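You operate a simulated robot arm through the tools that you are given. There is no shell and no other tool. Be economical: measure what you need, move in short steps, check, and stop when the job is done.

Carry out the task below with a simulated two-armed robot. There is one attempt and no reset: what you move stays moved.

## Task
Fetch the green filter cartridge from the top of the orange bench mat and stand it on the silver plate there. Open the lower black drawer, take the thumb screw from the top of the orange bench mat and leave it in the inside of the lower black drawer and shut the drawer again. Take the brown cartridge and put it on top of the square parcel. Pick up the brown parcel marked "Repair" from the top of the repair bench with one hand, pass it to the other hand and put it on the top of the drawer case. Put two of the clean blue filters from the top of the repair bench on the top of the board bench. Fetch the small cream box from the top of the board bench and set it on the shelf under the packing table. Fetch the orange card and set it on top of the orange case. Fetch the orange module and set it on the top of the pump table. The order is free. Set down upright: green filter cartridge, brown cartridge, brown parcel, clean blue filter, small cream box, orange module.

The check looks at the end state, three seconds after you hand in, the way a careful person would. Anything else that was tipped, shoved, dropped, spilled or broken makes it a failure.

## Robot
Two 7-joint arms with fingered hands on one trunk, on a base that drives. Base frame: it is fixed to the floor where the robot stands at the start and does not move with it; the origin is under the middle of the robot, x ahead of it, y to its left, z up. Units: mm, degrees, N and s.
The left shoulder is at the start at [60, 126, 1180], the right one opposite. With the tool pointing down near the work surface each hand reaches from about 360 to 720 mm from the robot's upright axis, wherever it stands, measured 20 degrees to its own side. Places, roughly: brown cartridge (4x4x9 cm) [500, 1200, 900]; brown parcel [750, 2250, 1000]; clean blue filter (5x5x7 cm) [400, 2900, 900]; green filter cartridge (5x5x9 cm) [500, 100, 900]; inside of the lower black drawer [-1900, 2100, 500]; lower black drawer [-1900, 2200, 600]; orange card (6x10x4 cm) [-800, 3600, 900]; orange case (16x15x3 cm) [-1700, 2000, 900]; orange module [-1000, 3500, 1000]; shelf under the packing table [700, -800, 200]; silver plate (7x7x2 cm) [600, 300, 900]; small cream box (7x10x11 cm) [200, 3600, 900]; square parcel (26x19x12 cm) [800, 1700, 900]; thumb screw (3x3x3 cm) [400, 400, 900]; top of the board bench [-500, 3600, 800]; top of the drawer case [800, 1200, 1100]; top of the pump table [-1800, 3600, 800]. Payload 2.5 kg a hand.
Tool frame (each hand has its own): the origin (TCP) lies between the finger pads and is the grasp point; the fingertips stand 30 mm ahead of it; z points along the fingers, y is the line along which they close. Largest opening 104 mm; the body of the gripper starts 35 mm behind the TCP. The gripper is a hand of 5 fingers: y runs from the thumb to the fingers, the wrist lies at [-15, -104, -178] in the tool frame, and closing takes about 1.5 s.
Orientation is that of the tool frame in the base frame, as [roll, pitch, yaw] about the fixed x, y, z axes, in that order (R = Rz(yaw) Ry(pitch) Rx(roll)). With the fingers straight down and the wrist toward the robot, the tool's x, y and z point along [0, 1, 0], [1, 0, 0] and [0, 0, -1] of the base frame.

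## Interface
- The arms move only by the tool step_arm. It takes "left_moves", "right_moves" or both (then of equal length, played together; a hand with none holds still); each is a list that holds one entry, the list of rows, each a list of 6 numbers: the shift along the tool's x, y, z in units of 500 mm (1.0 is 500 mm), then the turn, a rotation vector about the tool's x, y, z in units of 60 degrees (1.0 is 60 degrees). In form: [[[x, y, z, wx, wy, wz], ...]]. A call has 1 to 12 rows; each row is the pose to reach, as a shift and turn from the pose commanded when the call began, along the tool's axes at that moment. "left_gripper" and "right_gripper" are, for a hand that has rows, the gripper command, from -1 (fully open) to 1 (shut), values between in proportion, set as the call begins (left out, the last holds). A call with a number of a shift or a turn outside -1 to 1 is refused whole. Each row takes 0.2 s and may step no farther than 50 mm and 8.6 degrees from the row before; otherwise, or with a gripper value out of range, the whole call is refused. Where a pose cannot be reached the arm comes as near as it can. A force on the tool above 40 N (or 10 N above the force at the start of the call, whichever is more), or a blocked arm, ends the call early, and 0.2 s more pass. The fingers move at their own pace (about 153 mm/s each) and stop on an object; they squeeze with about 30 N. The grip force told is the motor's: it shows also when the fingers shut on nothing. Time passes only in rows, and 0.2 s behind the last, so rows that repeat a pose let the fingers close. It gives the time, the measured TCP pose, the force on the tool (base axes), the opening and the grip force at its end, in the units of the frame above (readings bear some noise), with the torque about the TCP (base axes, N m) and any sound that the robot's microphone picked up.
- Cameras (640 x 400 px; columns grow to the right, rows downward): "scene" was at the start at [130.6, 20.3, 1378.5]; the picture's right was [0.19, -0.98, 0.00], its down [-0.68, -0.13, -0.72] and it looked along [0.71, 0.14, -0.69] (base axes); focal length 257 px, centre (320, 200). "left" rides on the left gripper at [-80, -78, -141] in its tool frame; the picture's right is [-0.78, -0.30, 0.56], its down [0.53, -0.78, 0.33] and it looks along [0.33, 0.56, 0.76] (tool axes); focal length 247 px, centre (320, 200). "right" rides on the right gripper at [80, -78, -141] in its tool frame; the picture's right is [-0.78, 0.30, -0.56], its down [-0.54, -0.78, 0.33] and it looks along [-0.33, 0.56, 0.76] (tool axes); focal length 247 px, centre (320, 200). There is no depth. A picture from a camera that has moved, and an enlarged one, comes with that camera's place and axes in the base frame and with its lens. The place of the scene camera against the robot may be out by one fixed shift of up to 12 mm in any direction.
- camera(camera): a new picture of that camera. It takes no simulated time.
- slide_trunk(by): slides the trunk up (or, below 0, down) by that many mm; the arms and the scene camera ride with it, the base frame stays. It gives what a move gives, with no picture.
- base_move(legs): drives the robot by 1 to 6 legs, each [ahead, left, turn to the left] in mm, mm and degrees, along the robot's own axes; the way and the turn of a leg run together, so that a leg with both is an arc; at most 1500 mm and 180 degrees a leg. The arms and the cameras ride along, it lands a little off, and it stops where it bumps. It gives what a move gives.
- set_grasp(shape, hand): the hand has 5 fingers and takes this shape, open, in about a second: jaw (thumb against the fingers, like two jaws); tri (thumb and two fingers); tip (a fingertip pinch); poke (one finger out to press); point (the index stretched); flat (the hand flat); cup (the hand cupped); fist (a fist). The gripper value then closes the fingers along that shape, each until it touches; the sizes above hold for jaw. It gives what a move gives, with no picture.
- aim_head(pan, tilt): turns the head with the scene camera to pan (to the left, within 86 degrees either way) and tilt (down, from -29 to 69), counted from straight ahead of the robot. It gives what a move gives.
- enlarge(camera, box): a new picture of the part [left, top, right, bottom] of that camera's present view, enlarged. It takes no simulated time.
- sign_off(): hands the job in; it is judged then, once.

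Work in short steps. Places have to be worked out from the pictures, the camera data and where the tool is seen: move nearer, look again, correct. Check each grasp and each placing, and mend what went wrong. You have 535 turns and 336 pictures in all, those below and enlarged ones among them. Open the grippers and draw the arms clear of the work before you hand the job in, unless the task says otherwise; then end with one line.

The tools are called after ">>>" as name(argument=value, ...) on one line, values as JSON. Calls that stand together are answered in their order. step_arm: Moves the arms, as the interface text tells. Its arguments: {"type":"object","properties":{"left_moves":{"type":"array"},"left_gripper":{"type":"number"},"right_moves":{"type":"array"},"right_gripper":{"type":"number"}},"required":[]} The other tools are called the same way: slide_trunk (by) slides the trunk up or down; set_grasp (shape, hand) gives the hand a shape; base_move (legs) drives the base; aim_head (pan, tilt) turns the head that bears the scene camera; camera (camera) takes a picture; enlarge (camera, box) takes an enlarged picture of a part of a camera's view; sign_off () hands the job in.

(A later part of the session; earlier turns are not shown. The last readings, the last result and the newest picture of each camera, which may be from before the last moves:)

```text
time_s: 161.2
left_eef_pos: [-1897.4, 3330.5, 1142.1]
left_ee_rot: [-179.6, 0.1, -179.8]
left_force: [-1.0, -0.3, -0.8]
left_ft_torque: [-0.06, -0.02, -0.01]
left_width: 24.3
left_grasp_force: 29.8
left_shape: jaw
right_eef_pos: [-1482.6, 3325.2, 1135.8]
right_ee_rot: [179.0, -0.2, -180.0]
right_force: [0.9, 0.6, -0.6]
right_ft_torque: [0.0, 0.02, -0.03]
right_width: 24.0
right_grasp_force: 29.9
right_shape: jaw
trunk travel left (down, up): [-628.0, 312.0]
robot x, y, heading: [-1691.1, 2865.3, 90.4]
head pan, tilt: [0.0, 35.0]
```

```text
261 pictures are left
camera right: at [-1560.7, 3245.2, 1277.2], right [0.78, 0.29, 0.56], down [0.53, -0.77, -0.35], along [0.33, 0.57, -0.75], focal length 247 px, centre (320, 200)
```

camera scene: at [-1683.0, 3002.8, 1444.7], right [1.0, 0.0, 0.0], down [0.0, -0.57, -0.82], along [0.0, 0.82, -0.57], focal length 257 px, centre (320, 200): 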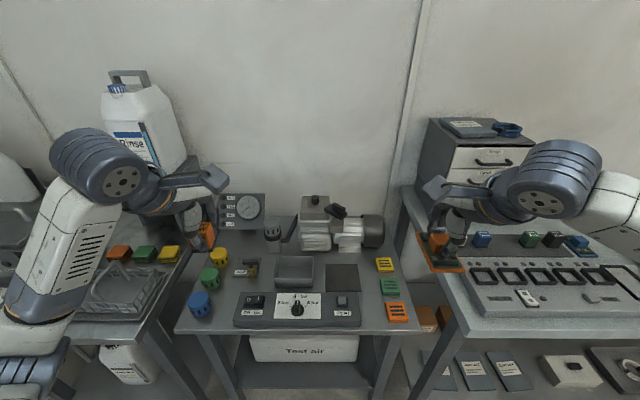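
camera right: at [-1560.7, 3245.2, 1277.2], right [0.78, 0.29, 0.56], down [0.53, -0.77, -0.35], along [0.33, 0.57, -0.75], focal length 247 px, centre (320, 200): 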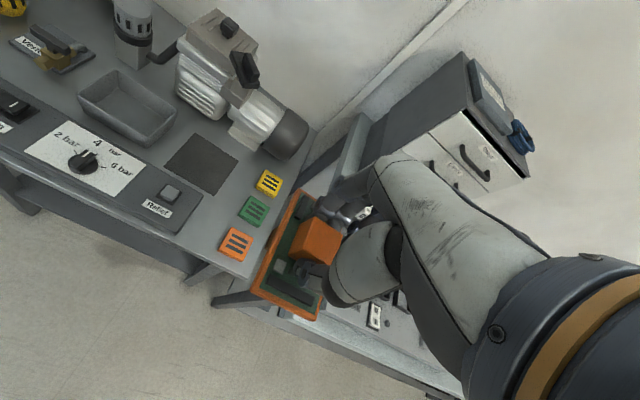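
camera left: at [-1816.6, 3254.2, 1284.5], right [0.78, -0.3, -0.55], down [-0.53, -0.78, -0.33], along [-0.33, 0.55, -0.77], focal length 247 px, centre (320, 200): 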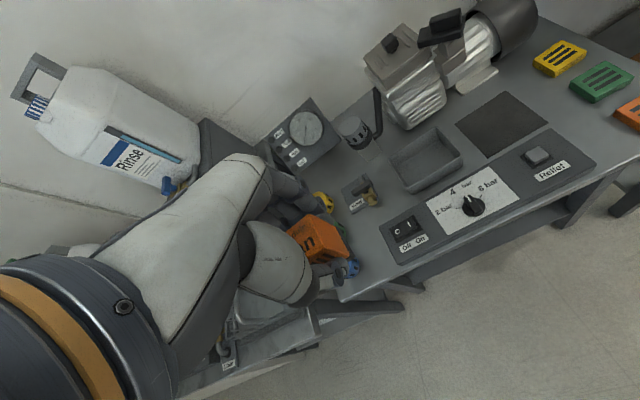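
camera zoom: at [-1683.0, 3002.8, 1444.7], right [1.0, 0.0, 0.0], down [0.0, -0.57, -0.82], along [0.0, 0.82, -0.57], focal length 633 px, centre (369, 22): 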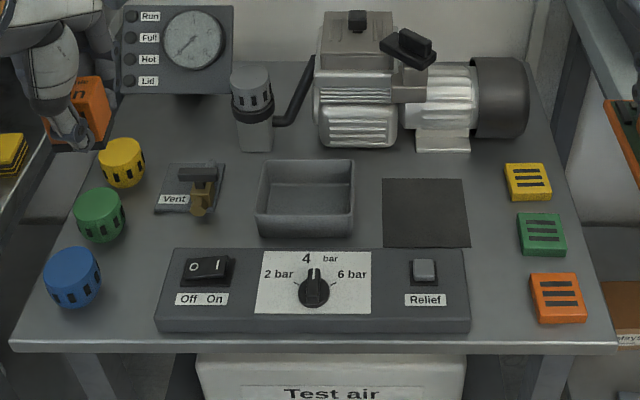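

The table top is at z≈777, and the bare spot is centred near [-1945, 3670]. I'll move the robot closer and left, then bring the module over it.

>>> base_move(legs=[[105, 75, 0]])

>>> step_arm(left_moves=[[[0, 0.06, 0, 0, 0, 0], [0, 0.13, 0, 0, 0, 0], [-0.02, 0.2, 0, 0, 0, 0], [-0.03, 0.26, 0.03, 0, 0, 0], [-0.05, 0.3, 0.1, 0, 0, 0], [-0.05, 0.34, 0.17, 0, 0, 0], [-0.05, 0.34, 0.17, 0, 0, 0]]])

>>> camera(camera="left")

>>> camera(camera="scene")

```text
time_s: 162.5
left_eef_pos: [-1967.2, 3440.9, 1142.0]
left_ee_rot: [-179.5, 0.1, -180.0]
left_force: [0.1, 0.5, -0.2]
left_ft_torque: [-0.03, -0.01, -0.02]
left_width: 23.9
left_grasp_force: 29.7
left_shape: jaw
right_eef_pos: [-1553.6, 3434.0, 1137.1]
right_ee_rot: [179.0, -0.1, 179.9]
right_force: [1.0, 0.2, -1.2]
right_ft_torque: [0.01, -0.02, 0.0]
right_width: 24.3
right_grasp_force: 29.9
right_shape: jaw
trunk travel left (down, up): [-628.0, 312.0]
robot x, y, heading: [-1764.1, 2982.7, 90.2]
head pan, tilt: [0.0, 35.0]
```

```text
time_s: 164.1
left_eef_pos: [-1940.9, 3610.3, 1057.0]
left_ee_rot: [-179.6, 0.0, -180.0]
left_force: [-1.2, -0.3, -0.5]
left_ft_torque: [-0.01, 0.04, -0.01]
left_width: 24.4
left_grasp_force: 29.9
left_shape: jaw
right_eef_pos: [-1554.1, 3434.1, 1136.8]
right_ee_rot: [179.1, -0.2, 180.0]
right_force: [-0.9, 0.5, -1.3]
right_ft_torque: [0.01, 0.03, 0.04]
right_width: 24.3
right_grasp_force: 29.9
right_shape: jaw
trunk travel left (down, up): [-628.0, 312.0]
robot x, y, heading: [-1764.7, 2982.2, 90.2]
head pan, tilt: [0.0, 35.0]
```

```text
260 pictures are left
camera left: at [-1862.1, 3533.8, 1198.0], right [0.78, -0.3, -0.55], down [-0.53, -0.78, -0.33], along [-0.33, 0.55, -0.77], focal length 247 px, centre (320, 200)
```

left: 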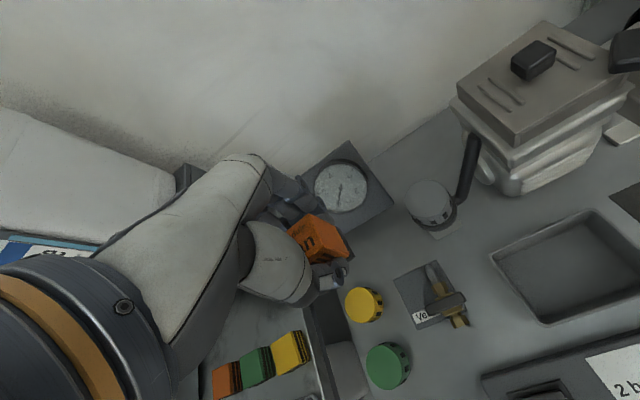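

```text
259 pictures are left
camera scene: at [-1755.3, 3111.6, 1444.8], right [1.0, 0.0, 0.0], down [0.0, -0.57, -0.82], along [0.0, 0.82, -0.57], focal length 257 px, centre (320, 200)
```

scene: 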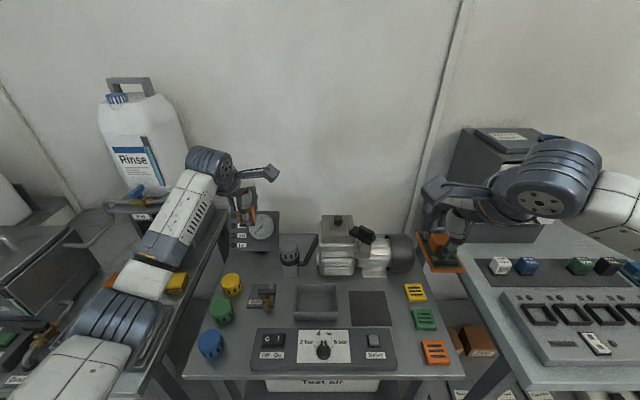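

The rear of this table is tight. The flat dark mat at [-1624, 3523] is the only roomy spot on the table top, so I'll use it. I'll retract and shift the robot right.

>>> step_arm(left_moves=[[[0, -0.08, 0, 0, 0, 0], [0, -0.16, 0, 0, 0, 0], [0, -0.24, 0, 0, 0, 0], [0, -0.32, 0, 0, 0, 0]]])

>>> base_move(legs=[[0, -170, 0]])

>>> step_arm(left_moves=[[[-0.07, 0.04, 0, 0, 0, 0], [-0.14, 0.08, 0, 0, 0, 0], [-0.21, 0.1, 0, 0, 0, 0], [-0.28, 0.12, 0.04, 0, 0, 0], [-0.28, 0.12, 0.1, 0, 0, 0], [-0.28, 0.12, 0.1, 0, 0, 0]]])

>>> camera(camera="left")

```text
time_s: 165.1
left_eef_pos: [-1944.5, 3447.3, 1057.6]
left_ee_rot: [-179.6, 0.1, -180.0]
left_force: [-0.3, 0.0, -1.0]
left_ft_torque: [0.0, 0.0, -0.02]
left_width: 24.0
left_grasp_force: 29.8
left_shape: jaw
right_eef_pos: [-1552.7, 3432.3, 1137.2]
right_ee_rot: [179.0, -0.3, 179.9]
right_force: [-0.6, -0.1, -2.1]
right_ft_torque: [0.01, -0.05, 0.0]
right_width: 24.1
right_grasp_force: 29.7
right_shape: jaw
trunk travel left (down, up): [-628.0, 312.0]
robot x, y, heading: [-1766.2, 2979.0, 90.0]
head pan, tilt: [0.0, 35.0]
```

```text
time_s: 166.5
left_eef_pos: [-1779.4, 3449.5, 1055.8]
left_ee_rot: [-179.6, 0.0, 179.7]
left_force: [-0.6, 0.7, -1.6]
left_ft_torque: [-0.03, 0.02, 0.01]
left_width: 23.8
left_grasp_force: 29.7
left_shape: jaw
right_eef_pos: [-1387.2, 3432.1, 1136.5]
right_ee_rot: [179.1, -0.1, 179.5]
right_force: [0.9, 0.7, -1.4]
right_ft_torque: [0.0, -0.03, 0.01]
right_width: 24.3
right_grasp_force: 29.9
right_shape: jaw
trunk travel left (down, up): [-628.0, 312.0]
robot x, y, heading: [-1598.5, 2975.1, 89.5]
head pan, tilt: [0.0, 35.0]
```

```text
time_s: 167.9
left_eef_pos: [-1636.9, 3509.3, 1006.8]
left_ee_rot: [-179.5, 0.0, 179.7]
left_force: [-0.4, 1.1, 0.1]
left_ft_torque: [0.0, 0.03, 0.0]
left_width: 24.2
left_grasp_force: 29.5
left_shape: jaw
right_eef_pos: [-1388.2, 3432.2, 1136.7]
right_ee_rot: [179.1, -0.2, 179.5]
right_force: [0.7, 0.0, -1.2]
right_ft_torque: [0.02, -0.02, -0.03]
right_width: 24.4
right_grasp_force: 30.1
right_shape: jaw
trunk travel left (down, up): [-628.0, 312.0]
robot x, y, heading: [-1602.1, 2976.8, 90.0]
head pan, tilt: [0.0, 35.0]
```

```text
258 pictures are left
camera left: at [-1557.1, 3432.4, 1148.3], right [0.78, -0.3, -0.55], down [-0.54, -0.78, -0.33], along [-0.33, 0.55, -0.77], focal length 247 px, centre (320, 200)
```

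left: 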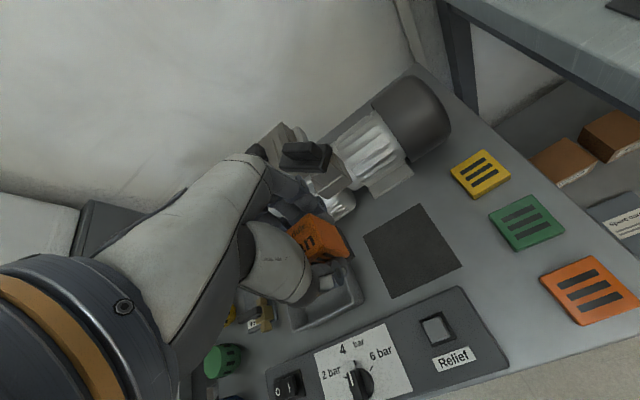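

The mat centre is at about [-1614, 3535], with clear room around it. I'll lower the module toward it.

>>> step_arm(left_moves=[[[-0.046, 0.05, 0.04, 0, 0, 0], [-0.046, 0.05, 0.12, 0, 0, 0], [-0.046, 0.05, 0.2, 0, 0, 0], [-0.046, 0.05, 0.28, 0, 0, 0], [-0.046, 0.05, 0.34, 0, 0, 0], [-0.046, 0.05, 0.34, 0, 0, 0]]])

>>> camera(camera="left")

>>> enlarge(camera="scene", box=[200, 200, 440, 350])

```text
time_s: 169.3
left_eef_pos: [-1615.4, 3532.6, 836.0]
left_ee_rot: [-179.6, 0.1, 179.7]
left_force: [-0.8, 0.4, -0.3]
left_ft_torque: [0.07, -0.01, 0.0]
left_width: 24.0
left_grasp_force: 30.0
left_shape: jaw
right_eef_pos: [-1387.5, 3431.9, 1136.9]
right_ee_rot: [178.9, -0.1, 179.6]
right_force: [-1.1, -0.1, -1.1]
right_ft_torque: [0.01, -0.01, 0.02]
right_width: 24.2
right_grasp_force: 30.4
right_shape: jaw
trunk travel left (down, up): [-628.0, 312.0]
robot x, y, heading: [-1603.2, 2978.9, 89.8]
head pan, tilt: [0.0, 35.0]
```

```text
257 pictures are left
camera left: at [-1536.6, 3455.9, 978.3], right [0.78, -0.3, -0.55], down [-0.54, -0.78, -0.33], along [-0.33, 0.55, -0.77], focal length 247 px, centre (320, 200)
```

left: 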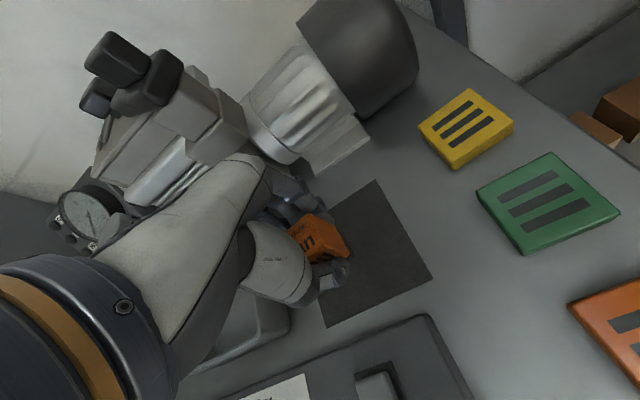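

```text
2.67 times, centred on (320, 275) of scene
camera zoom: at [-1591.8, 3111.5, 1444.7], right [1.0, 0.0, 0.0], down [0.0, -0.57, -0.82], along [0.0, 0.82, -0.57], focal length 686 px, centre (320, 0)
```

zoom: 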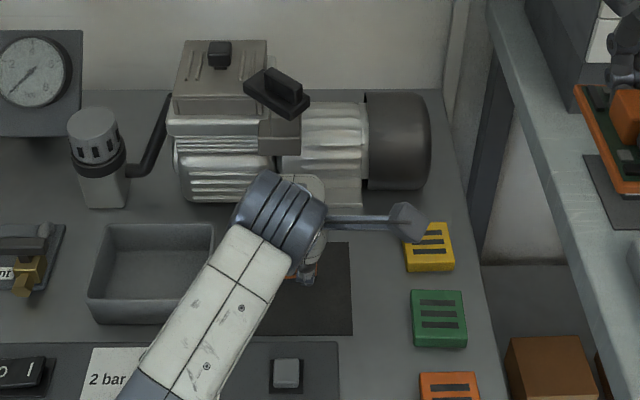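

>>> step_arm(left_moves=[[[0, 0, 0.016, 0, 0, 0], [0, 0, 0.028, 0, 0, 0], [0, 0, 0.028, 0, 0, 0]]])

>>> step_arm(left_moves=[[[0, 0, 0.005, 0, 0, 0], [0, 0, 0.01, 0, 0, 0], [0, 0, 0.01, 0, 0, 0]]])

```text
time_s: 170.1
left_eef_pos: [-1616.1, 3532.3, 822.5]
left_ee_rot: [-179.6, 0.1, 179.8]
left_force: [-0.6, 0.1, -1.4]
left_ft_torque: [-0.02, 0.02, -0.01]
left_width: 23.9
left_grasp_force: 29.9
left_shape: jaw
right_eef_pos: [-1388.8, 3431.1, 1137.6]
right_ee_rot: [179.0, -0.2, 179.5]
right_force: [-0.5, -0.2, -1.2]
right_ft_torque: [0.02, -0.03, -0.02]
right_width: 24.4
right_grasp_force: 30.2
right_shape: jaw
trunk travel left (down, up): [-628.0, 312.0]
robot x, y, heading: [-1601.6, 2980.2, 89.8]
head pan, tilt: [0.0, 35.0]
```

```text
time_s: 170.9
left_eef_pos: [-1615.2, 3532.0, 817.0]
left_ee_rot: [-179.4, 0.1, 179.8]
left_force: [-0.1, -0.1, -1.6]
left_ft_torque: [0.0, 0.0, 0.01]
left_width: 24.0
left_grasp_force: 30.0
left_shape: jaw
right_eef_pos: [-1388.0, 3432.0, 1136.1]
right_ee_rot: [178.9, -0.2, 179.6]
right_force: [-0.7, -0.5, 0.0]
right_ft_torque: [0.03, 0.01, -0.04]
right_width: 24.2
right_grasp_force: 29.9
right_shape: jaw
trunk travel left (down, up): [-628.0, 312.0]
robot x, y, heading: [-1601.0, 2978.8, 89.8]
head pan, tilt: [0.0, 35.0]
```

>>> step_arm(left_moves=[[[0, 0, 0.004, 0, 0, 0], [0, 0, 0.008, 0, 0, 0], [0, 0, 0.008, 0, 0, 0]]])

>>> step_arm(left_moves=[[[0, 0, 0.004, 0, 0, 0], [0, 0, 0.008, 0, 0, 0], [0, 0, 0.008, 0, 0, 0]]])

>>> enlarge(camera="left", box=[240, 160, 400, 320])

```text
time_s: 171.7
left_eef_pos: [-1616.1, 3532.6, 814.3]
left_ee_rot: [-179.6, 0.0, 179.7]
left_force: [-0.9, 0.3, -0.6]
left_ft_torque: [-0.01, -0.01, -0.01]
left_width: 24.1
left_grasp_force: 30.4
left_shape: jaw
right_eef_pos: [-1387.8, 3431.9, 1137.2]
right_ee_rot: [179.0, -0.3, 179.5]
right_force: [-0.1, -0.7, -1.4]
right_ft_torque: [0.01, 0.0, 0.0]
right_width: 24.4
right_grasp_force: 30.0
right_shape: jaw
trunk travel left (down, up): [-628.0, 312.0]
robot x, y, heading: [-1602.3, 2980.8, 89.7]
head pan, tilt: [0.0, 35.0]
```

```text
time_s: 172.5
left_eef_pos: [-1615.5, 3531.1, 809.0]
left_ee_rot: [-179.5, 0.1, 179.8]
left_force: [0.5, -0.5, -1.3]
left_ft_torque: [0.01, -0.03, -0.01]
left_width: 24.0
left_grasp_force: 30.0
left_shape: jaw
right_eef_pos: [-1387.7, 3431.7, 1136.9]
right_ee_rot: [179.0, -0.2, 179.6]
right_force: [-0.4, 0.0, -1.7]
right_ft_torque: [-0.03, 0.01, 0.02]
right_width: 24.1
right_grasp_force: 29.9
right_shape: jaw
trunk travel left (down, up): [-628.0, 312.0]
robot x, y, heading: [-1599.2, 2977.5, 90.0]
head pan, tilt: [0.0, 35.0]
```

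```text
2.50 times, centred on (320, 240) of left
camera zoom: at [-1535.9, 3454.7, 950.9], right [0.78, -0.3, -0.55], down [-0.54, -0.78, -0.33], along [-0.33, 0.55, -0.77], focal length 617 px, centre (320, 100)
```

zoom: 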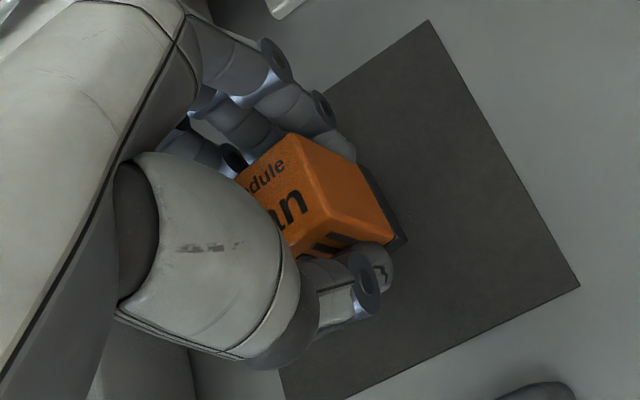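

>>> step_arm(left_moves=[[[0, 0, 0.004, 0, 0, 0], [0, 0, 0.008, 0, 0, 0], [0, 0, 0.008, 0, 0, 0]]])

>>> step_arm(left_moves=[[[0, 0, 0.004, 0, 0, 0], [0, 0, 0.008, 0, 0, 0], [0, 0, 0.008, 0, 0, 0]]])

```text
time_s: 173.3
left_eef_pos: [-1616.2, 3531.4, 805.2]
left_ee_rot: [-179.6, 0.1, 179.8]
left_force: [0.3, -0.5, -0.9]
left_ft_torque: [-0.02, -0.04, 0.01]
left_width: 24.1
left_grasp_force: 29.8
left_shape: jaw
right_eef_pos: [-1388.1, 3432.5, 1137.5]
right_ee_rot: [179.0, -0.1, 179.5]
right_force: [0.1, 0.2, -0.3]
right_ft_torque: [0.0, 0.01, -0.01]
right_width: 24.3
right_grasp_force: 30.2
right_shape: jaw
trunk travel left (down, up): [-628.0, 312.0]
robot x, y, heading: [-1600.9, 2978.9, 90.1]
head pan, tilt: [0.0, 35.0]
```

```text
time_s: 174.1
left_eef_pos: [-1613.1, 3530.6, 800.1]
left_ee_rot: [-179.6, 0.0, 179.6]
left_force: [-0.3, 0.5, -1.0]
left_ft_torque: [0.0, -0.01, 0.0]
left_width: 24.0
left_grasp_force: 30.5
left_shape: jaw
right_eef_pos: [-1387.3, 3431.4, 1136.1]
right_ee_rot: [179.0, -0.2, 179.5]
right_force: [-0.2, -0.2, -1.3]
right_ft_torque: [0.0, -0.01, -0.02]
right_width: 24.3
right_grasp_force: 30.1
right_shape: jaw
trunk travel left (down, up): [-628.0, 312.0]
robot x, y, heading: [-1603.2, 2976.9, 89.8]
head pan, tilt: [0.0, 35.0]
```

>>> step_arm(left_moves=[[[0, 0, 0.004, 0, 0, 0], [0, 0, 0.008, 0, 0, 0], [0, 0, 0.008, 0, 0, 0]]])

>>> step_arm(left_moves=[[[0, 0, 0.004, 0, 0, 0], [0, 0, 0.008, 0, 0, 0], [0, 0, 0.008, 0, 0, 0]]])

>>> enlarge(camera="left", box=[240, 160, 400, 320])

```text
time_s: 174.9
left_eef_pos: [-1614.7, 3530.8, 797.1]
left_ee_rot: [-179.6, 0.1, 179.7]
left_force: [-0.2, -0.6, -0.9]
left_ft_torque: [-0.02, -0.02, -0.02]
left_width: 23.8
left_grasp_force: 30.1
left_shape: jaw
right_eef_pos: [-1387.5, 3431.1, 1136.8]
right_ee_rot: [178.9, -0.2, 179.5]
right_force: [-0.1, -0.4, 0.0]
right_ft_torque: [0.04, 0.0, -0.01]
right_width: 24.4
right_grasp_force: 30.1
right_shape: jaw
trunk travel left (down, up): [-628.0, 312.0]
robot x, y, heading: [-1603.4, 2978.4, 90.0]
head pan, tilt: [0.0, 35.0]
```

```text
time_s: 175.7
left_eef_pos: [-1613.6, 3533.0, 792.0]
left_ee_rot: [-179.6, 0.1, 179.7]
left_force: [0.0, -0.2, -0.5]
left_ft_torque: [-0.03, 0.03, 0.0]
left_width: 23.9
left_grasp_force: 30.0
left_shape: jaw
right_eef_pos: [-1387.9, 3432.1, 1137.4]
right_ee_rot: [179.0, -0.2, 179.5]
right_force: [-0.3, 0.7, -0.9]
right_ft_torque: [0.02, 0.03, -0.02]
right_width: 24.4
right_grasp_force: 29.9
right_shape: jaw
trunk travel left (down, up): [-628.0, 312.0]
robot x, y, heading: [-1600.8, 2979.7, 89.5]
head pan, tilt: [0.0, 35.0]
```

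```text
2.50 times, centred on (320, 240) of left
camera zoom: at [-1535.0, 3455.6, 934.7], right [0.78, -0.3, -0.55], down [-0.54, -0.78, -0.33], along [-0.33, 0.55, -0.77], focal length 617 px, centre (320, 100)
```

zoom: 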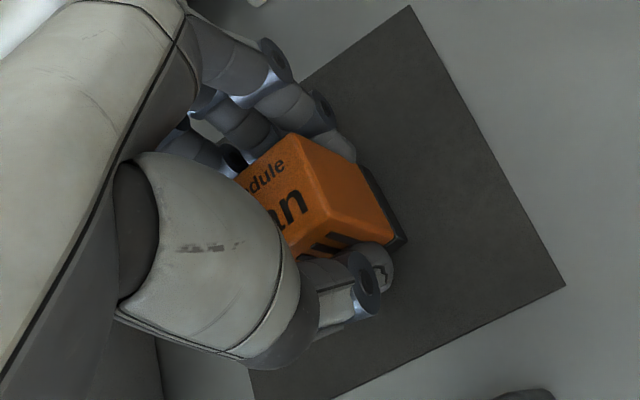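

>>> step_arm(left_moves=[[[0, 0, 0.004, 0, 0, 0], [0, 0, 0.008, 0, 0, 0], [0, 0, 0.012, 0, 0, 0], [0, 0, 0.012, 0, 0, 0]]])

>>> step_arm(left_moves=[[[0, 0, 0.004, 0, 0, 0], [0, 0, 0.008, 0, 0, 0], [0, 0, 0.012, 0, 0, 0], [0, 0, 0.012, 0, 0, 0]]])

```text
time_s: 176.7
left_eef_pos: [-1614.8, 3531.6, 788.2]
left_ee_rot: [-179.6, 0.1, 179.7]
left_force: [0.5, 0.3, -0.4]
left_ft_torque: [0.01, -0.01, 0.03]
left_width: 23.8
left_grasp_force: 30.0
left_shape: jaw
right_eef_pos: [-1387.4, 3431.2, 1137.5]
right_ee_rot: [179.0, -0.2, 179.5]
right_force: [0.2, -0.6, -1.2]
right_ft_torque: [0.01, -0.04, -0.01]
right_width: 24.4
right_grasp_force: 29.8
right_shape: jaw
trunk travel left (down, up): [-628.0, 312.0]
robot x, y, heading: [-1600.6, 2981.4, 89.4]
head pan, tilt: [0.0, 35.0]
```

```text
time_s: 177.7
left_eef_pos: [-1614.7, 3533.4, 786.1]
left_ee_rot: [179.8, 0.2, 179.6]
left_force: [-1.8, -4.0, 25.2]
left_ft_torque: [-0.1, 0.04, -0.03]
left_width: 25.0
left_grasp_force: 29.8
left_shape: jaw
right_eef_pos: [-1388.7, 3430.3, 1138.2]
right_ee_rot: [178.8, -0.2, 179.5]
right_force: [-0.7, -0.3, -0.6]
right_ft_torque: [0.0, 0.01, 0.0]
right_width: 24.5
right_grasp_force: 30.4
right_shape: jaw
trunk travel left (down, up): [-628.0, 312.0]
robot x, y, heading: [-1597.9, 2981.0, 89.9]
head pan, tilt: [0.0, 35.0]
```

Contact at TCP z≈786. I'll ease off, open partly and rise.

>>> step_arm(left_moves=[[[0, 0, -0.006, 0, 0, 0], [0, 0, -0.006, 0, 0, 0]]])

>>> step_arm(left_moves=[[[0, 0, 0, 0, 0, 0], [0, 0, 0, 0, 0, 0], [0, 0, 0, 0, 0, 0], [0, 0, 0, 0, 0, 0], [0, 0, -0.03, 0, 0, 0], [0, 0, -0.08, 0, 0, 0], [0, 0, -0.15, 0, 0, 0], [0, 0, -0.24, 0, 0, 0], [0, 0, -0.33, 0, 0, 0], [0, 0, -0.42, 0, 0, 0]]], left_gripper=-0.1)

>>> camera(camera="left")

```text
time_s: 178.3
left_eef_pos: [-1613.5, 3533.3, 786.9]
left_ee_rot: [-179.8, 0.1, 179.7]
left_force: [0.1, 3.4, 14.8]
left_ft_torque: [0.17, 0.04, -0.07]
left_width: 25.2
left_grasp_force: 30.2
left_shape: jaw
right_eef_pos: [-1388.6, 3431.1, 1138.0]
right_ee_rot: [178.8, -0.1, 179.4]
right_force: [0.7, -0.4, 0.1]
right_ft_torque: [0.01, 0.0, 0.0]
right_width: 24.1
right_grasp_force: 30.0
right_shape: jaw
trunk travel left (down, up): [-628.0, 312.0]
robot x, y, heading: [-1599.4, 2978.4, 89.7]
head pan, tilt: [0.0, 35.0]
```

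```text
time_s: 180.5
left_eef_pos: [-1628.2, 3537.0, 990.6]
left_ee_rot: [-179.6, -1.6, -179.3]
left_force: [-0.3, 0.2, -0.8]
left_ft_torque: [0.01, -0.02, -0.04]
left_width: 56.9
left_grasp_force: 0.1
left_shape: jaw
right_eef_pos: [-1388.0, 3433.4, 1137.5]
right_ee_rot: [178.9, -0.2, 179.5]
right_force: [-0.5, 0.6, -1.4]
right_ft_torque: [0.01, -0.01, 0.03]
right_width: 24.4
right_grasp_force: 30.1
right_shape: jaw
trunk travel left (down, up): [-628.0, 312.0]
robot x, y, heading: [-1599.9, 2977.1, 89.7]
head pan, tilt: [0.0, 35.0]
```

```text
253 pictures are left
camera left: at [-1544.3, 3461.5, 1130.5], right [0.76, -0.29, -0.58], down [-0.53, -0.79, -0.31], along [-0.36, 0.55, -0.76], focal length 247 px, centre (320, 200)
```

left: 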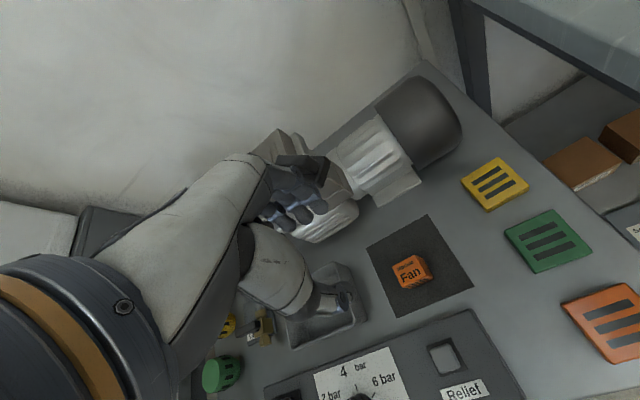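

The module stands on the mat. The hand is a bit off its commanded line, so I'll check that nothing was touched.

>>> enlarge(camera="scene", box=[180, 160, 440, 350])

>>> enlarge(camera="left", box=[240, 120, 480, 320])

```text
2.11 times, centred on (310, 255) of scene
camera zoom: at [-1591.5, 3111.4, 1444.7], right [1.0, 0.0, 0.0], down [0.0, -0.57, -0.82], along [0.0, 0.82, -0.57], focal length 542 px, centre (341, 84)
```

zoom: 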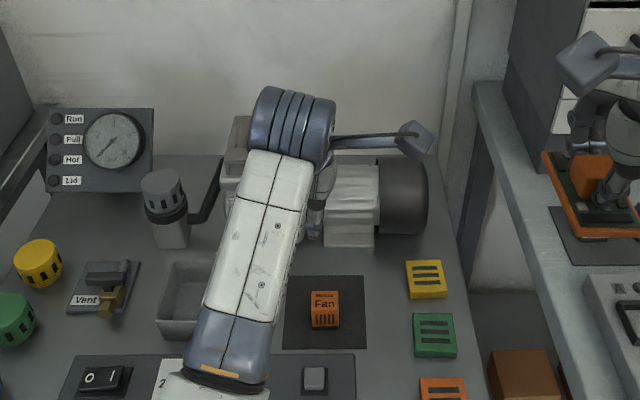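

```text
2.00 times, centred on (360, 220) of left
camera zoom: at [-1544.3, 3461.5, 1130.5], right [0.76, -0.29, -0.58], down [-0.53, -0.79, -0.31], along [-0.36, 0.55, -0.76], focal length 494 px, centre (240, 160)
```

zoom: 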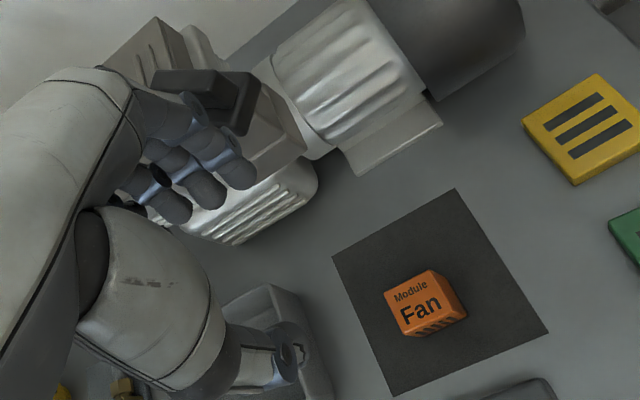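

Module upright and pump unchanged. I'll pull the left hand toward the robot, away from the pump knob.

>>> step_arm(left_moves=[[[0, -0.06, 0, 0, 0, 0], [0, -0.14, -0.02, 0, 0, 0], [0.04, -0.2, -0.08, 0, 0, 0], [0.08, -0.26, -0.16, 0, 0, 0], [0.12, -0.32, -0.22, 0, 0, 0], [0.14, -0.36, -0.26, 0, 0, 0]]])

>>> enlarge(camera="scene", box=[180, 160, 440, 350])

```text
refused: row 4 steps farther than a row can; nothing moved
```

```text
2.11 times, centred on (310, 255) of scene
camera zoom: at [-1591.5, 3111.4, 1444.7], right [1.0, 0.0, 0.0], down [0.0, -0.57, -0.82], along [0.0, 0.82, -0.57], focal length 542 px, centre (341, 84)
```

zoom: 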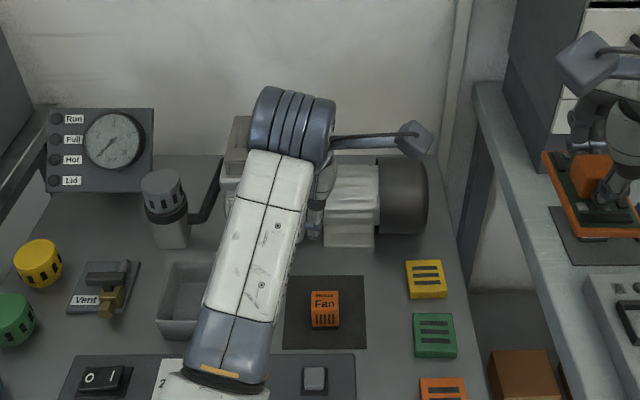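

Resending with smaller rows.

>>> step_arm(left_moves=[[[0, -0.06, 0, 0, 0, 0], [0, -0.12, -0.02, 0, 0, 0], [0.02, -0.18, -0.06, 0, 0, 0], [0.04, -0.24, -0.12, 0, 0, 0], [0.08, -0.29, -0.18, 0, 0, 0], [0.12, -0.33, -0.24, 0, 0, 0]]])

>>> enlarge(camera="scene", box=[180, 160, 440, 350])

```text
time_s: 181.6
left_eef_pos: [-1693.2, 3429.0, 1057.2]
left_ee_rot: [177.7, -7.7, -175.4]
left_force: [0.1, -0.6, 0.2]
left_ft_torque: [0.03, 0.01, -0.02]
left_width: 57.0
left_grasp_force: 0.0
left_shape: jaw
left hand out of reach, approached as far as the arm can: row 5
right_eef_pos: [-1387.8, 3431.8, 1137.5]
right_ee_rot: [179.0, -0.2, 179.5]
right_force: [0.8, 0.0, -0.7]
right_ft_torque: [0.04, -0.02, 0.01]
right_width: 24.1
right_grasp_force: 30.2
right_shape: jaw
trunk travel left (down, up): [-628.0, 312.0]
robot x, y, heading: [-1602.7, 2974.8, 89.5]
head pan, tilt: [0.0, 35.0]
stopped in row 5 (left hand): the arm was blocked; the commanded pose is now the measured one
```

```text
2.11 times, centred on (310, 255) of scene
camera zoom: at [-1592.0, 3111.6, 1444.7], right [1.0, 0.0, 0.0], down [0.0, -0.57, -0.82], along [0.0, 0.82, -0.57], focal length 542 px, centre (341, 84)
```

zoom: 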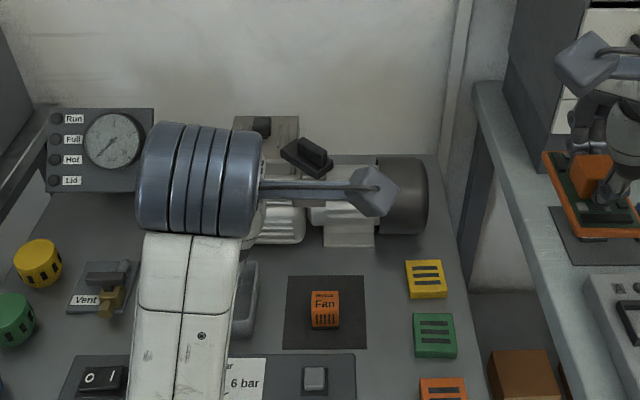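

Pump and module are undisturbed; the left arm had just folded into a joint limit. I'll move it outward to the left.

>>> step_arm(left_moves=[[[0.06, 0.02, 0, 0, 0, 0], [0.12, 0.04, -0.02, 0, 0, 0], [0.2, 0.06, -0.04, 0, 0, 0], [0.28, 0.06, -0.06, 0, 0, 0]]])

```text
time_s: 182.6
left_eef_pos: [-1828.8, 3444.7, 1104.0]
left_ee_rot: [177.9, -7.4, -175.7]
left_force: [0.1, 0.5, 0.1]
left_ft_torque: [0.0, 0.01, -0.02]
left_width: 57.0
left_grasp_force: 0.0
left_shape: jaw
right_eef_pos: [-1387.0, 3431.5, 1136.0]
right_ee_rot: [179.0, -0.3, 179.4]
right_force: [0.1, -1.1, 0.0]
right_ft_torque: [0.01, -0.05, 0.0]
right_width: 24.2
right_grasp_force: 29.5
right_shape: jaw
trunk travel left (down, up): [-628.0, 312.0]
robot x, y, heading: [-1601.4, 2979.1, 89.9]
head pan, tilt: [0.0, 35.0]
```

>>> step_arm(left_moves=[[[0, 0, 0, 0.017, -0.06, 0.036], [0, 0, 0, 0.035, -0.123, 0.072], [0, 0, 0, 0.035, -0.123, 0.072]]])

```text
time_s: 183.4
left_eef_pos: [-1843.0, 3446.4, 1107.6]
left_ee_rot: [-180.0, -2.0, -178.5]
left_force: [-0.2, -0.3, 0.4]
left_ft_torque: [-0.03, -0.01, 0.01]
left_width: 56.8
left_grasp_force: 0.2
left_shape: jaw
right_eef_pos: [-1387.3, 3432.0, 1136.5]
right_ee_rot: [179.1, -0.2, 179.4]
right_force: [-0.2, 0.1, -0.7]
right_ft_torque: [0.0, 0.03, 0.01]
right_width: 24.5
right_grasp_force: 30.3
right_shape: jaw
trunk travel left (down, up): [-628.0, 312.0]
robot x, y, heading: [-1601.5, 2978.0, 89.9]
head pan, tilt: [0.0, 35.0]
```

Left arm is back in order. Now to the orange case on the cabinet: I'll raise the trunk for clearance, back up, turn round, and look.

>>> slide_trunk(by=100)

>>> base_move(legs=[[-90, 0, 0], [0, 0, 180]])

>>> aim_head(pan=0, tilt=45)

>>> camera(camera="scene")

```text
time_s: 184.7
left_eef_pos: [-1845.5, 3446.3, 1207.4]
left_ee_rot: [180.0, -1.5, -178.2]
left_force: [0.3, -0.4, 0.9]
left_ft_torque: [0.0, 0.01, 0.0]
left_width: 56.9
left_grasp_force: 0.2
left_shape: jaw
right_eef_pos: [-1387.4, 3432.3, 1236.3]
right_ee_rot: [179.0, -0.3, 179.5]
right_force: [-0.5, 0.1, -1.4]
right_ft_torque: [0.03, 0.02, 0.01]
right_width: 24.2
right_grasp_force: 30.1
right_shape: jaw
trunk travel left (down, up): [-728.0, 212.0]
robot x, y, heading: [-1601.7, 2978.4, 89.7]
head pan, tilt: [0.0, 35.0]
```

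```text
time_s: 193.1
left_eef_pos: [-1368.0, 2416.8, 1209.0]
left_ee_rot: [179.8, -1.4, 0.9]
left_force: [-0.5, -0.2, -0.3]
left_ft_torque: [-0.01, -0.01, 0.02]
left_width: 57.3
left_grasp_force: 0.1
left_shape: jaw
right_eef_pos: [-1824.1, 2440.1, 1237.2]
right_ee_rot: [179.0, -0.1, -1.2]
right_force: [0.2, -0.2, -0.4]
right_ft_torque: [0.01, -0.03, -0.02]
right_width: 24.1
right_grasp_force: 29.9
right_shape: jaw
trunk travel left (down, up): [-728.0, 212.0]
robot x, y, heading: [-1602.3, 2889.2, -91.0]
head pan, tilt: [0.0, 35.0]
```

```text
time_s: 193.9
left_eef_pos: [-1366.7, 2417.9, 1210.3]
left_ee_rot: [179.8, -1.5, 1.1]
left_force: [-0.1, 0.0, 0.1]
left_ft_torque: [0.01, 0.0, -0.03]
left_width: 57.0
left_grasp_force: 0.2
left_shape: jaw
right_eef_pos: [-1823.9, 2439.4, 1236.1]
right_ee_rot: [179.0, -0.2, -1.3]
right_force: [-0.6, 1.4, -1.3]
right_ft_torque: [-0.02, 0.04, 0.0]
right_width: 24.1
right_grasp_force: 29.2
right_shape: jaw
trunk travel left (down, up): [-728.0, 212.0]
robot x, y, heading: [-1601.8, 2889.7, -91.1]
head pan, tilt: [0.0, 45.0]
```

```text
248 pictures are left
camera scene: at [-1595.0, 2772.3, 1530.0], right [-1.0, 0.02, 0.0], down [0.01, 0.71, -0.71], along [-0.01, -0.71, -0.71], focal length 257 px, centre (320, 200)
```

scene: 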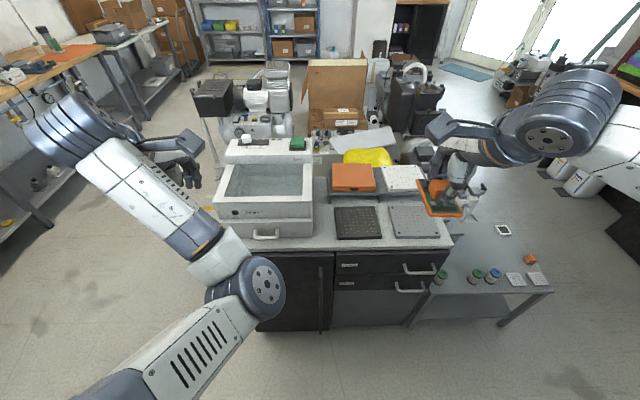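

The orange case sits at about [-1729, 2009, ~885] on a low riser. I'll tuck the left hand back, then drive up close to the cabinet.

>>> step_arm(left_moves=[[[0.02, -0.06, -0.04, 0, 0, 0], [0.05, -0.12, -0.08, 0, 0, 0], [0.1, -0.16, -0.12, 0, 0, 0], [0.16, -0.18, -0.16, 0, 0, 0]]])

>>> base_move(legs=[[0, -55, 1], [120, 0, 0]])

>>> aim_head(pan=0, tilt=69)

>>> camera(camera="scene")

```text
time_s: 194.9
left_eef_pos: [-1290.6, 2510.9, 1286.4]
left_ee_rot: [-180.0, -1.4, 0.9]
left_force: [0.5, 0.2, -1.1]
left_ft_torque: [-0.01, -0.02, 0.03]
left_width: 57.0
left_grasp_force: 0.0
left_shape: jaw
left hand out of reach, approached as far as the arm can: row 1, 2, 3
right_eef_pos: [-1823.2, 2441.0, 1237.6]
right_ee_rot: [178.9, -0.2, -1.2]
right_force: [0.3, 1.0, -0.5]
right_ft_torque: [0.02, -0.01, -0.01]
right_width: 24.1
right_grasp_force: 29.9
right_shape: jaw
trunk travel left (down, up): [-728.0, 212.0]
robot x, y, heading: [-1602.4, 2892.7, -91.1]
head pan, tilt: [0.0, 45.0]
```

```text
time_s: 196.7
left_eef_pos: [-1339.9, 2394.5, 1284.8]
left_ee_rot: [179.8, -1.5, 1.8]
left_force: [-1.2, -0.3, -0.6]
left_ft_torque: [0.01, 0.0, 0.02]
left_width: 57.2
left_grasp_force: 0.0
left_shape: jaw
right_eef_pos: [-1871.4, 2314.5, 1237.1]
right_ee_rot: [178.9, -0.2, -0.3]
right_force: [0.4, -0.1, -0.9]
right_ft_torque: [-0.01, 0.0, -0.01]
right_width: 23.9
right_grasp_force: 30.0
right_shape: jaw
trunk travel left (down, up): [-728.0, 212.0]
robot x, y, heading: [-1655.0, 2769.4, -90.1]
head pan, tilt: [0.0, 45.0]
```

```text
time_s: 197.5
left_eef_pos: [-1339.5, 2394.4, 1286.3]
left_ee_rot: [179.8, -1.4, 1.9]
left_force: [0.1, 0.0, -0.5]
left_ft_torque: [0.04, 0.02, -0.01]
left_width: 56.8
left_grasp_force: 0.0
left_shape: jaw
right_eef_pos: [-1871.7, 2316.7, 1237.4]
right_ee_rot: [179.1, -0.2, -0.4]
right_force: [0.7, 0.8, -0.6]
right_ft_torque: [0.0, 0.01, -0.02]
right_width: 24.0
right_grasp_force: 30.1
right_shape: jaw
trunk travel left (down, up): [-728.0, 212.0]
robot x, y, heading: [-1659.6, 2769.5, -89.9]
head pan, tilt: [0.0, 68.8]
```

```text
247 pictures are left
camera scene: at [-1648.8, 2677.6, 1501.1], right [-1.0, 0.0, 0.0], down [0.0, 0.93, -0.36], along [0.0, -0.36, -0.93], focal length 257 px, centre (320, 200)
```

scene: 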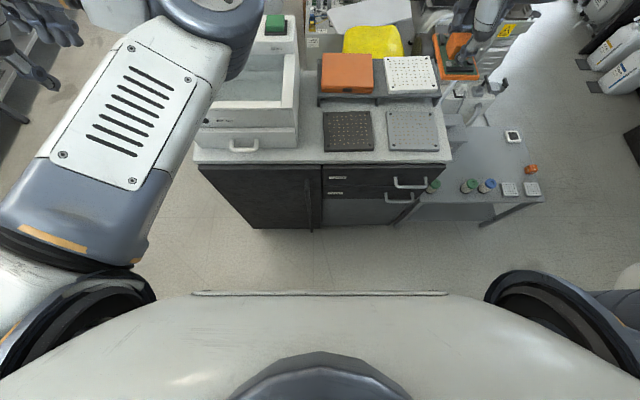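

The robot's base does not stick out far in front, so there is room. I'll move 110 mm further forward.

>>> base_move(legs=[[110, 0, 0]])

>>> step_arm(right_moves=[[[0.04, 0.06, 0, 0, 0, 0], [0.08, 0.12, 0, 0, 0, 0], [0.14, 0.18, 0.02, 0, 0, 0], [0.2, 0.24, 0.04, 0, 0, 0], [0.25, 0.29, 0.08, 0, 0, 0], [0.27, 0.32, 0.14, 0, 0, 0], [0.27, 0.32, 0.14, 0, 0, 0]]])

>>> aim_head(pan=0, tilt=50)

>>> camera(camera="scene")

>>> camera(camera="right")

```text
time_s: 198.7
left_eef_pos: [-1339.2, 2286.2, 1285.4]
left_ee_rot: [179.8, -1.4, 2.0]
left_force: [0.2, -0.1, -0.3]
left_ft_torque: [0.01, 0.0, -0.05]
left_width: 57.2
left_grasp_force: 0.1
left_shape: jaw
right_eef_pos: [-1871.2, 2204.6, 1235.7]
right_ee_rot: [179.1, -0.3, -0.1]
right_force: [-0.4, 0.1, -2.2]
right_ft_torque: [0.02, 0.0, 0.02]
right_width: 24.3
right_grasp_force: 29.9
right_shape: jaw
trunk travel left (down, up): [-728.0, 212.0]
robot x, y, heading: [-1659.2, 2655.9, -90.0]
head pan, tilt: [0.0, 68.8]
```

```text
time_s: 200.3
left_eef_pos: [-1339.5, 2286.6, 1287.3]
left_ee_rot: [179.7, -1.6, 2.0]
left_force: [0.4, 0.0, -0.5]
left_ft_torque: [-0.01, -0.02, 0.01]
left_width: 57.1
left_grasp_force: 0.2
left_shape: jaw
right_eef_pos: [-1739.6, 2041.4, 1173.4]
right_ee_rot: [179.0, -0.1, -0.1]
right_force: [-0.4, -0.6, -1.8]
right_ft_torque: [0.01, -0.02, -0.03]
right_width: 24.3
right_grasp_force: 29.8
right_shape: jaw
trunk travel left (down, up): [-728.0, 212.0]
robot x, y, heading: [-1658.3, 2659.8, -89.9]
head pan, tilt: [0.0, 68.8]
```

```text
time_s: 201.1
left_eef_pos: [-1338.7, 2285.3, 1285.2]
left_ee_rot: [179.8, -1.5, 2.0]
left_force: [0.5, -0.6, 0.3]
left_ft_torque: [0.0, 0.01, 0.01]
left_width: 57.0
left_grasp_force: 0.0
left_shape: jaw
right_eef_pos: [-1739.9, 2041.5, 1174.1]
right_ee_rot: [178.8, -0.2, -0.1]
right_force: [0.4, -0.1, -0.2]
right_ft_torque: [-0.01, -0.02, -0.01]
right_width: 23.9
right_grasp_force: 30.3
right_shape: jaw
trunk travel left (down, up): [-728.0, 212.0]
robot x, y, heading: [-1659.2, 2656.0, -90.2]
head pan, tilt: [0.0, 50.0]
```

```text
246 pictures are left
camera scene: at [-1648.6, 2547.0, 1523.0], right [-1.0, 0.0, 0.0], down [0.0, 0.77, -0.64], along [0.0, -0.64, -0.77], focal length 257 px, centre (320, 200)
```

scene: 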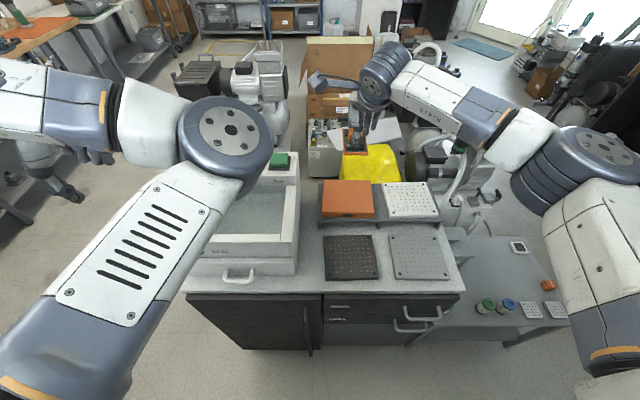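

```text
245 pictures are left
camera right: at [-1659.3, 2122.2, 1313.6], right [-0.78, -0.28, 0.56], down [-0.53, 0.77, -0.35], along [-0.33, -0.57, -0.75], focal length 247 px, centre (320, 200)
```

right: 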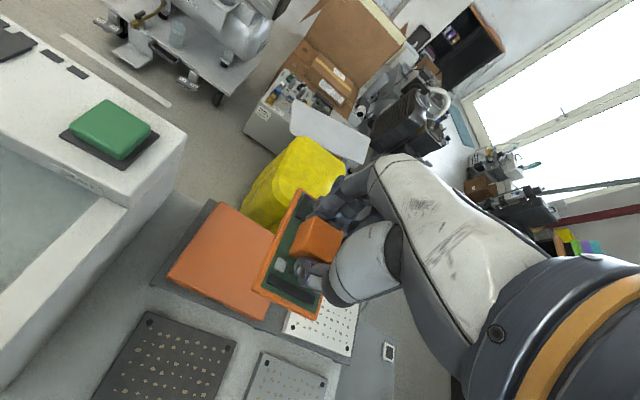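

The case centre is near [-1735, 2012] with its top around z 890–915. I'll lower the card to about 30 mm above and look.

>>> step_arm(right_moves=[[[0.008, 0.06, 0.06, 0, 0, 0], [0.008, 0.06, 0.14, 0, 0, 0], [0.008, 0.06, 0.22, 0, 0, 0], [0.008, 0.06, 0.3, 0, 0, 0], [0.008, 0.06, 0.38, 0, 0, 0], [0.008, 0.06, 0.38, 0, 0, 0]]])

>>> camera(camera="right")

>>> enlarge(camera="scene", box=[240, 120, 480, 270])

```text
time_s: 202.5
left_eef_pos: [-1338.6, 2287.0, 1286.2]
left_ee_rot: [179.9, -1.5, 2.0]
left_force: [0.1, 0.1, -0.1]
left_ft_torque: [-0.03, -0.01, 0.04]
left_width: 57.1
left_grasp_force: 0.1
left_shape: jaw
right_eef_pos: [-1731.7, 2010.2, 979.8]
right_ee_rot: [178.9, -0.2, -0.1]
right_force: [-0.1, -0.5, -0.8]
right_ft_torque: [-0.03, 0.0, -0.01]
right_width: 24.1
right_grasp_force: 29.8
right_shape: jaw
trunk travel left (down, up): [-728.0, 212.0]
robot x, y, heading: [-1661.8, 2654.0, -90.1]
head pan, tilt: [0.0, 50.0]
```

```text
244 pictures are left
camera right: at [-1651.0, 2090.4, 1120.5], right [-0.78, -0.28, 0.56], down [-0.53, 0.77, -0.35], along [-0.33, -0.57, -0.75], focal length 247 px, centre (320, 200)
```

right: 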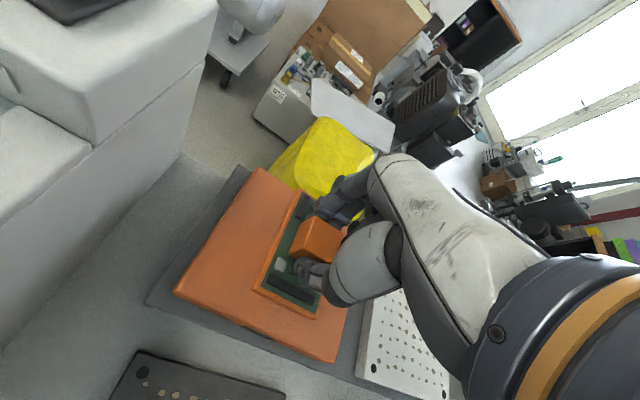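

```text
2.67 times, centred on (360, 195) of scene
camera zoom: at [-1648.9, 2547.2, 1523.0], right [-1.0, 0.0, 0.0], down [0.0, 0.77, -0.64], along [0.0, -0.64, -0.77], focal length 686 px, centre (213, 213)
```

zoom: 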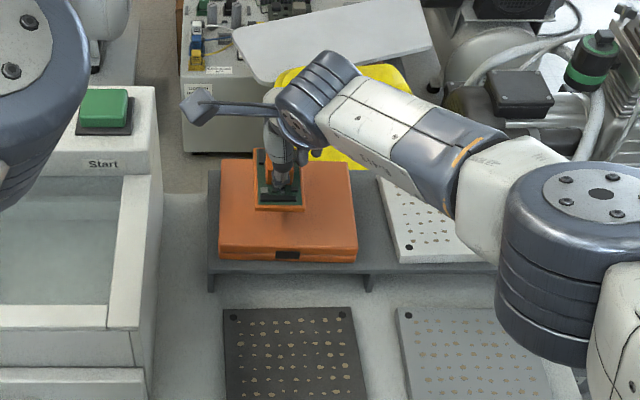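

Card is over the case; I'll shift it 10 mm to the right and lower gently.

>>> step_arm(right_moves=[[[-0.022, 0, 0.01, 0, 0, 0], [-0.022, 0, 0.02, 0, 0, 0], [-0.022, 0, 0.03, 0, 0, 0], [-0.022, 0, 0.03, 0, 0, 0]]])

>>> step_arm(right_moves=[[[0, 0, 0.006, 0, 0, 0], [0, 0, 0.012, 0, 0, 0], [0, 0, 0.012, 0, 0, 0]]])

>>> step_arm(right_moves=[[[0, 0, 0.006, 0, 0, 0], [0, 0, 0.012, 0, 0, 0], [0, 0, 0.012, 0, 0, 0]]])

```text
time_s: 203.5
left_eef_pos: [-1338.5, 2286.9, 1286.2]
left_ee_rot: [179.8, -1.5, 1.9]
left_force: [0.6, -0.4, -0.8]
left_ft_torque: [-0.01, -0.01, 0.02]
left_width: 57.2
left_grasp_force: 0.0
left_shape: jaw
right_eef_pos: [-1741.3, 2007.9, 965.6]
right_ee_rot: [179.0, -0.2, -0.2]
right_force: [0.0, -0.3, -1.7]
right_ft_torque: [-0.02, 0.02, -0.02]
right_width: 24.1
right_grasp_force: 30.4
right_shape: jaw
trunk travel left (down, up): [-728.0, 212.0]
robot x, y, heading: [-1662.3, 2660.3, -90.0]
head pan, tilt: [0.0, 50.0]
```

```text
time_s: 204.3
left_eef_pos: [-1338.9, 2286.4, 1285.2]
left_ee_rot: [179.8, -1.5, 2.0]
left_force: [-0.7, 0.6, -0.4]
left_ft_torque: [0.03, 0.0, 0.0]
left_width: 57.0
left_grasp_force: 0.0
left_shape: jaw
right_eef_pos: [-1742.0, 2008.4, 959.0]
right_ee_rot: [178.9, -0.2, -0.1]
right_force: [-0.3, 0.1, -0.6]
right_ft_torque: [0.01, 0.02, 0.02]
right_width: 24.3
right_grasp_force: 30.2
right_shape: jaw
trunk travel left (down, up): [-728.0, 212.0]
robot x, y, heading: [-1660.2, 2660.2, -90.0]
head pan, tilt: [0.0, 50.0]
```

```text
time_s: 205.1
left_eef_pos: [-1338.3, 2287.4, 1286.7]
left_ee_rot: [179.7, -1.5, 2.1]
left_force: [-0.6, -0.7, 1.1]
left_ft_torque: [-0.02, -0.04, -0.02]
left_width: 57.0
left_grasp_force: 0.1
left_shape: jaw
right_eef_pos: [-1742.3, 2009.7, 953.4]
right_ee_rot: [179.0, -0.3, -0.2]
right_force: [0.0, -0.1, -1.2]
right_ft_torque: [-0.02, -0.04, -0.01]
right_width: 23.8
right_grasp_force: 29.8
right_shape: jaw
trunk travel left (down, up): [-728.0, 212.0]
robot x, y, heading: [-1659.0, 2660.0, -89.9]
head pan, tilt: [0.0, 50.0]
```

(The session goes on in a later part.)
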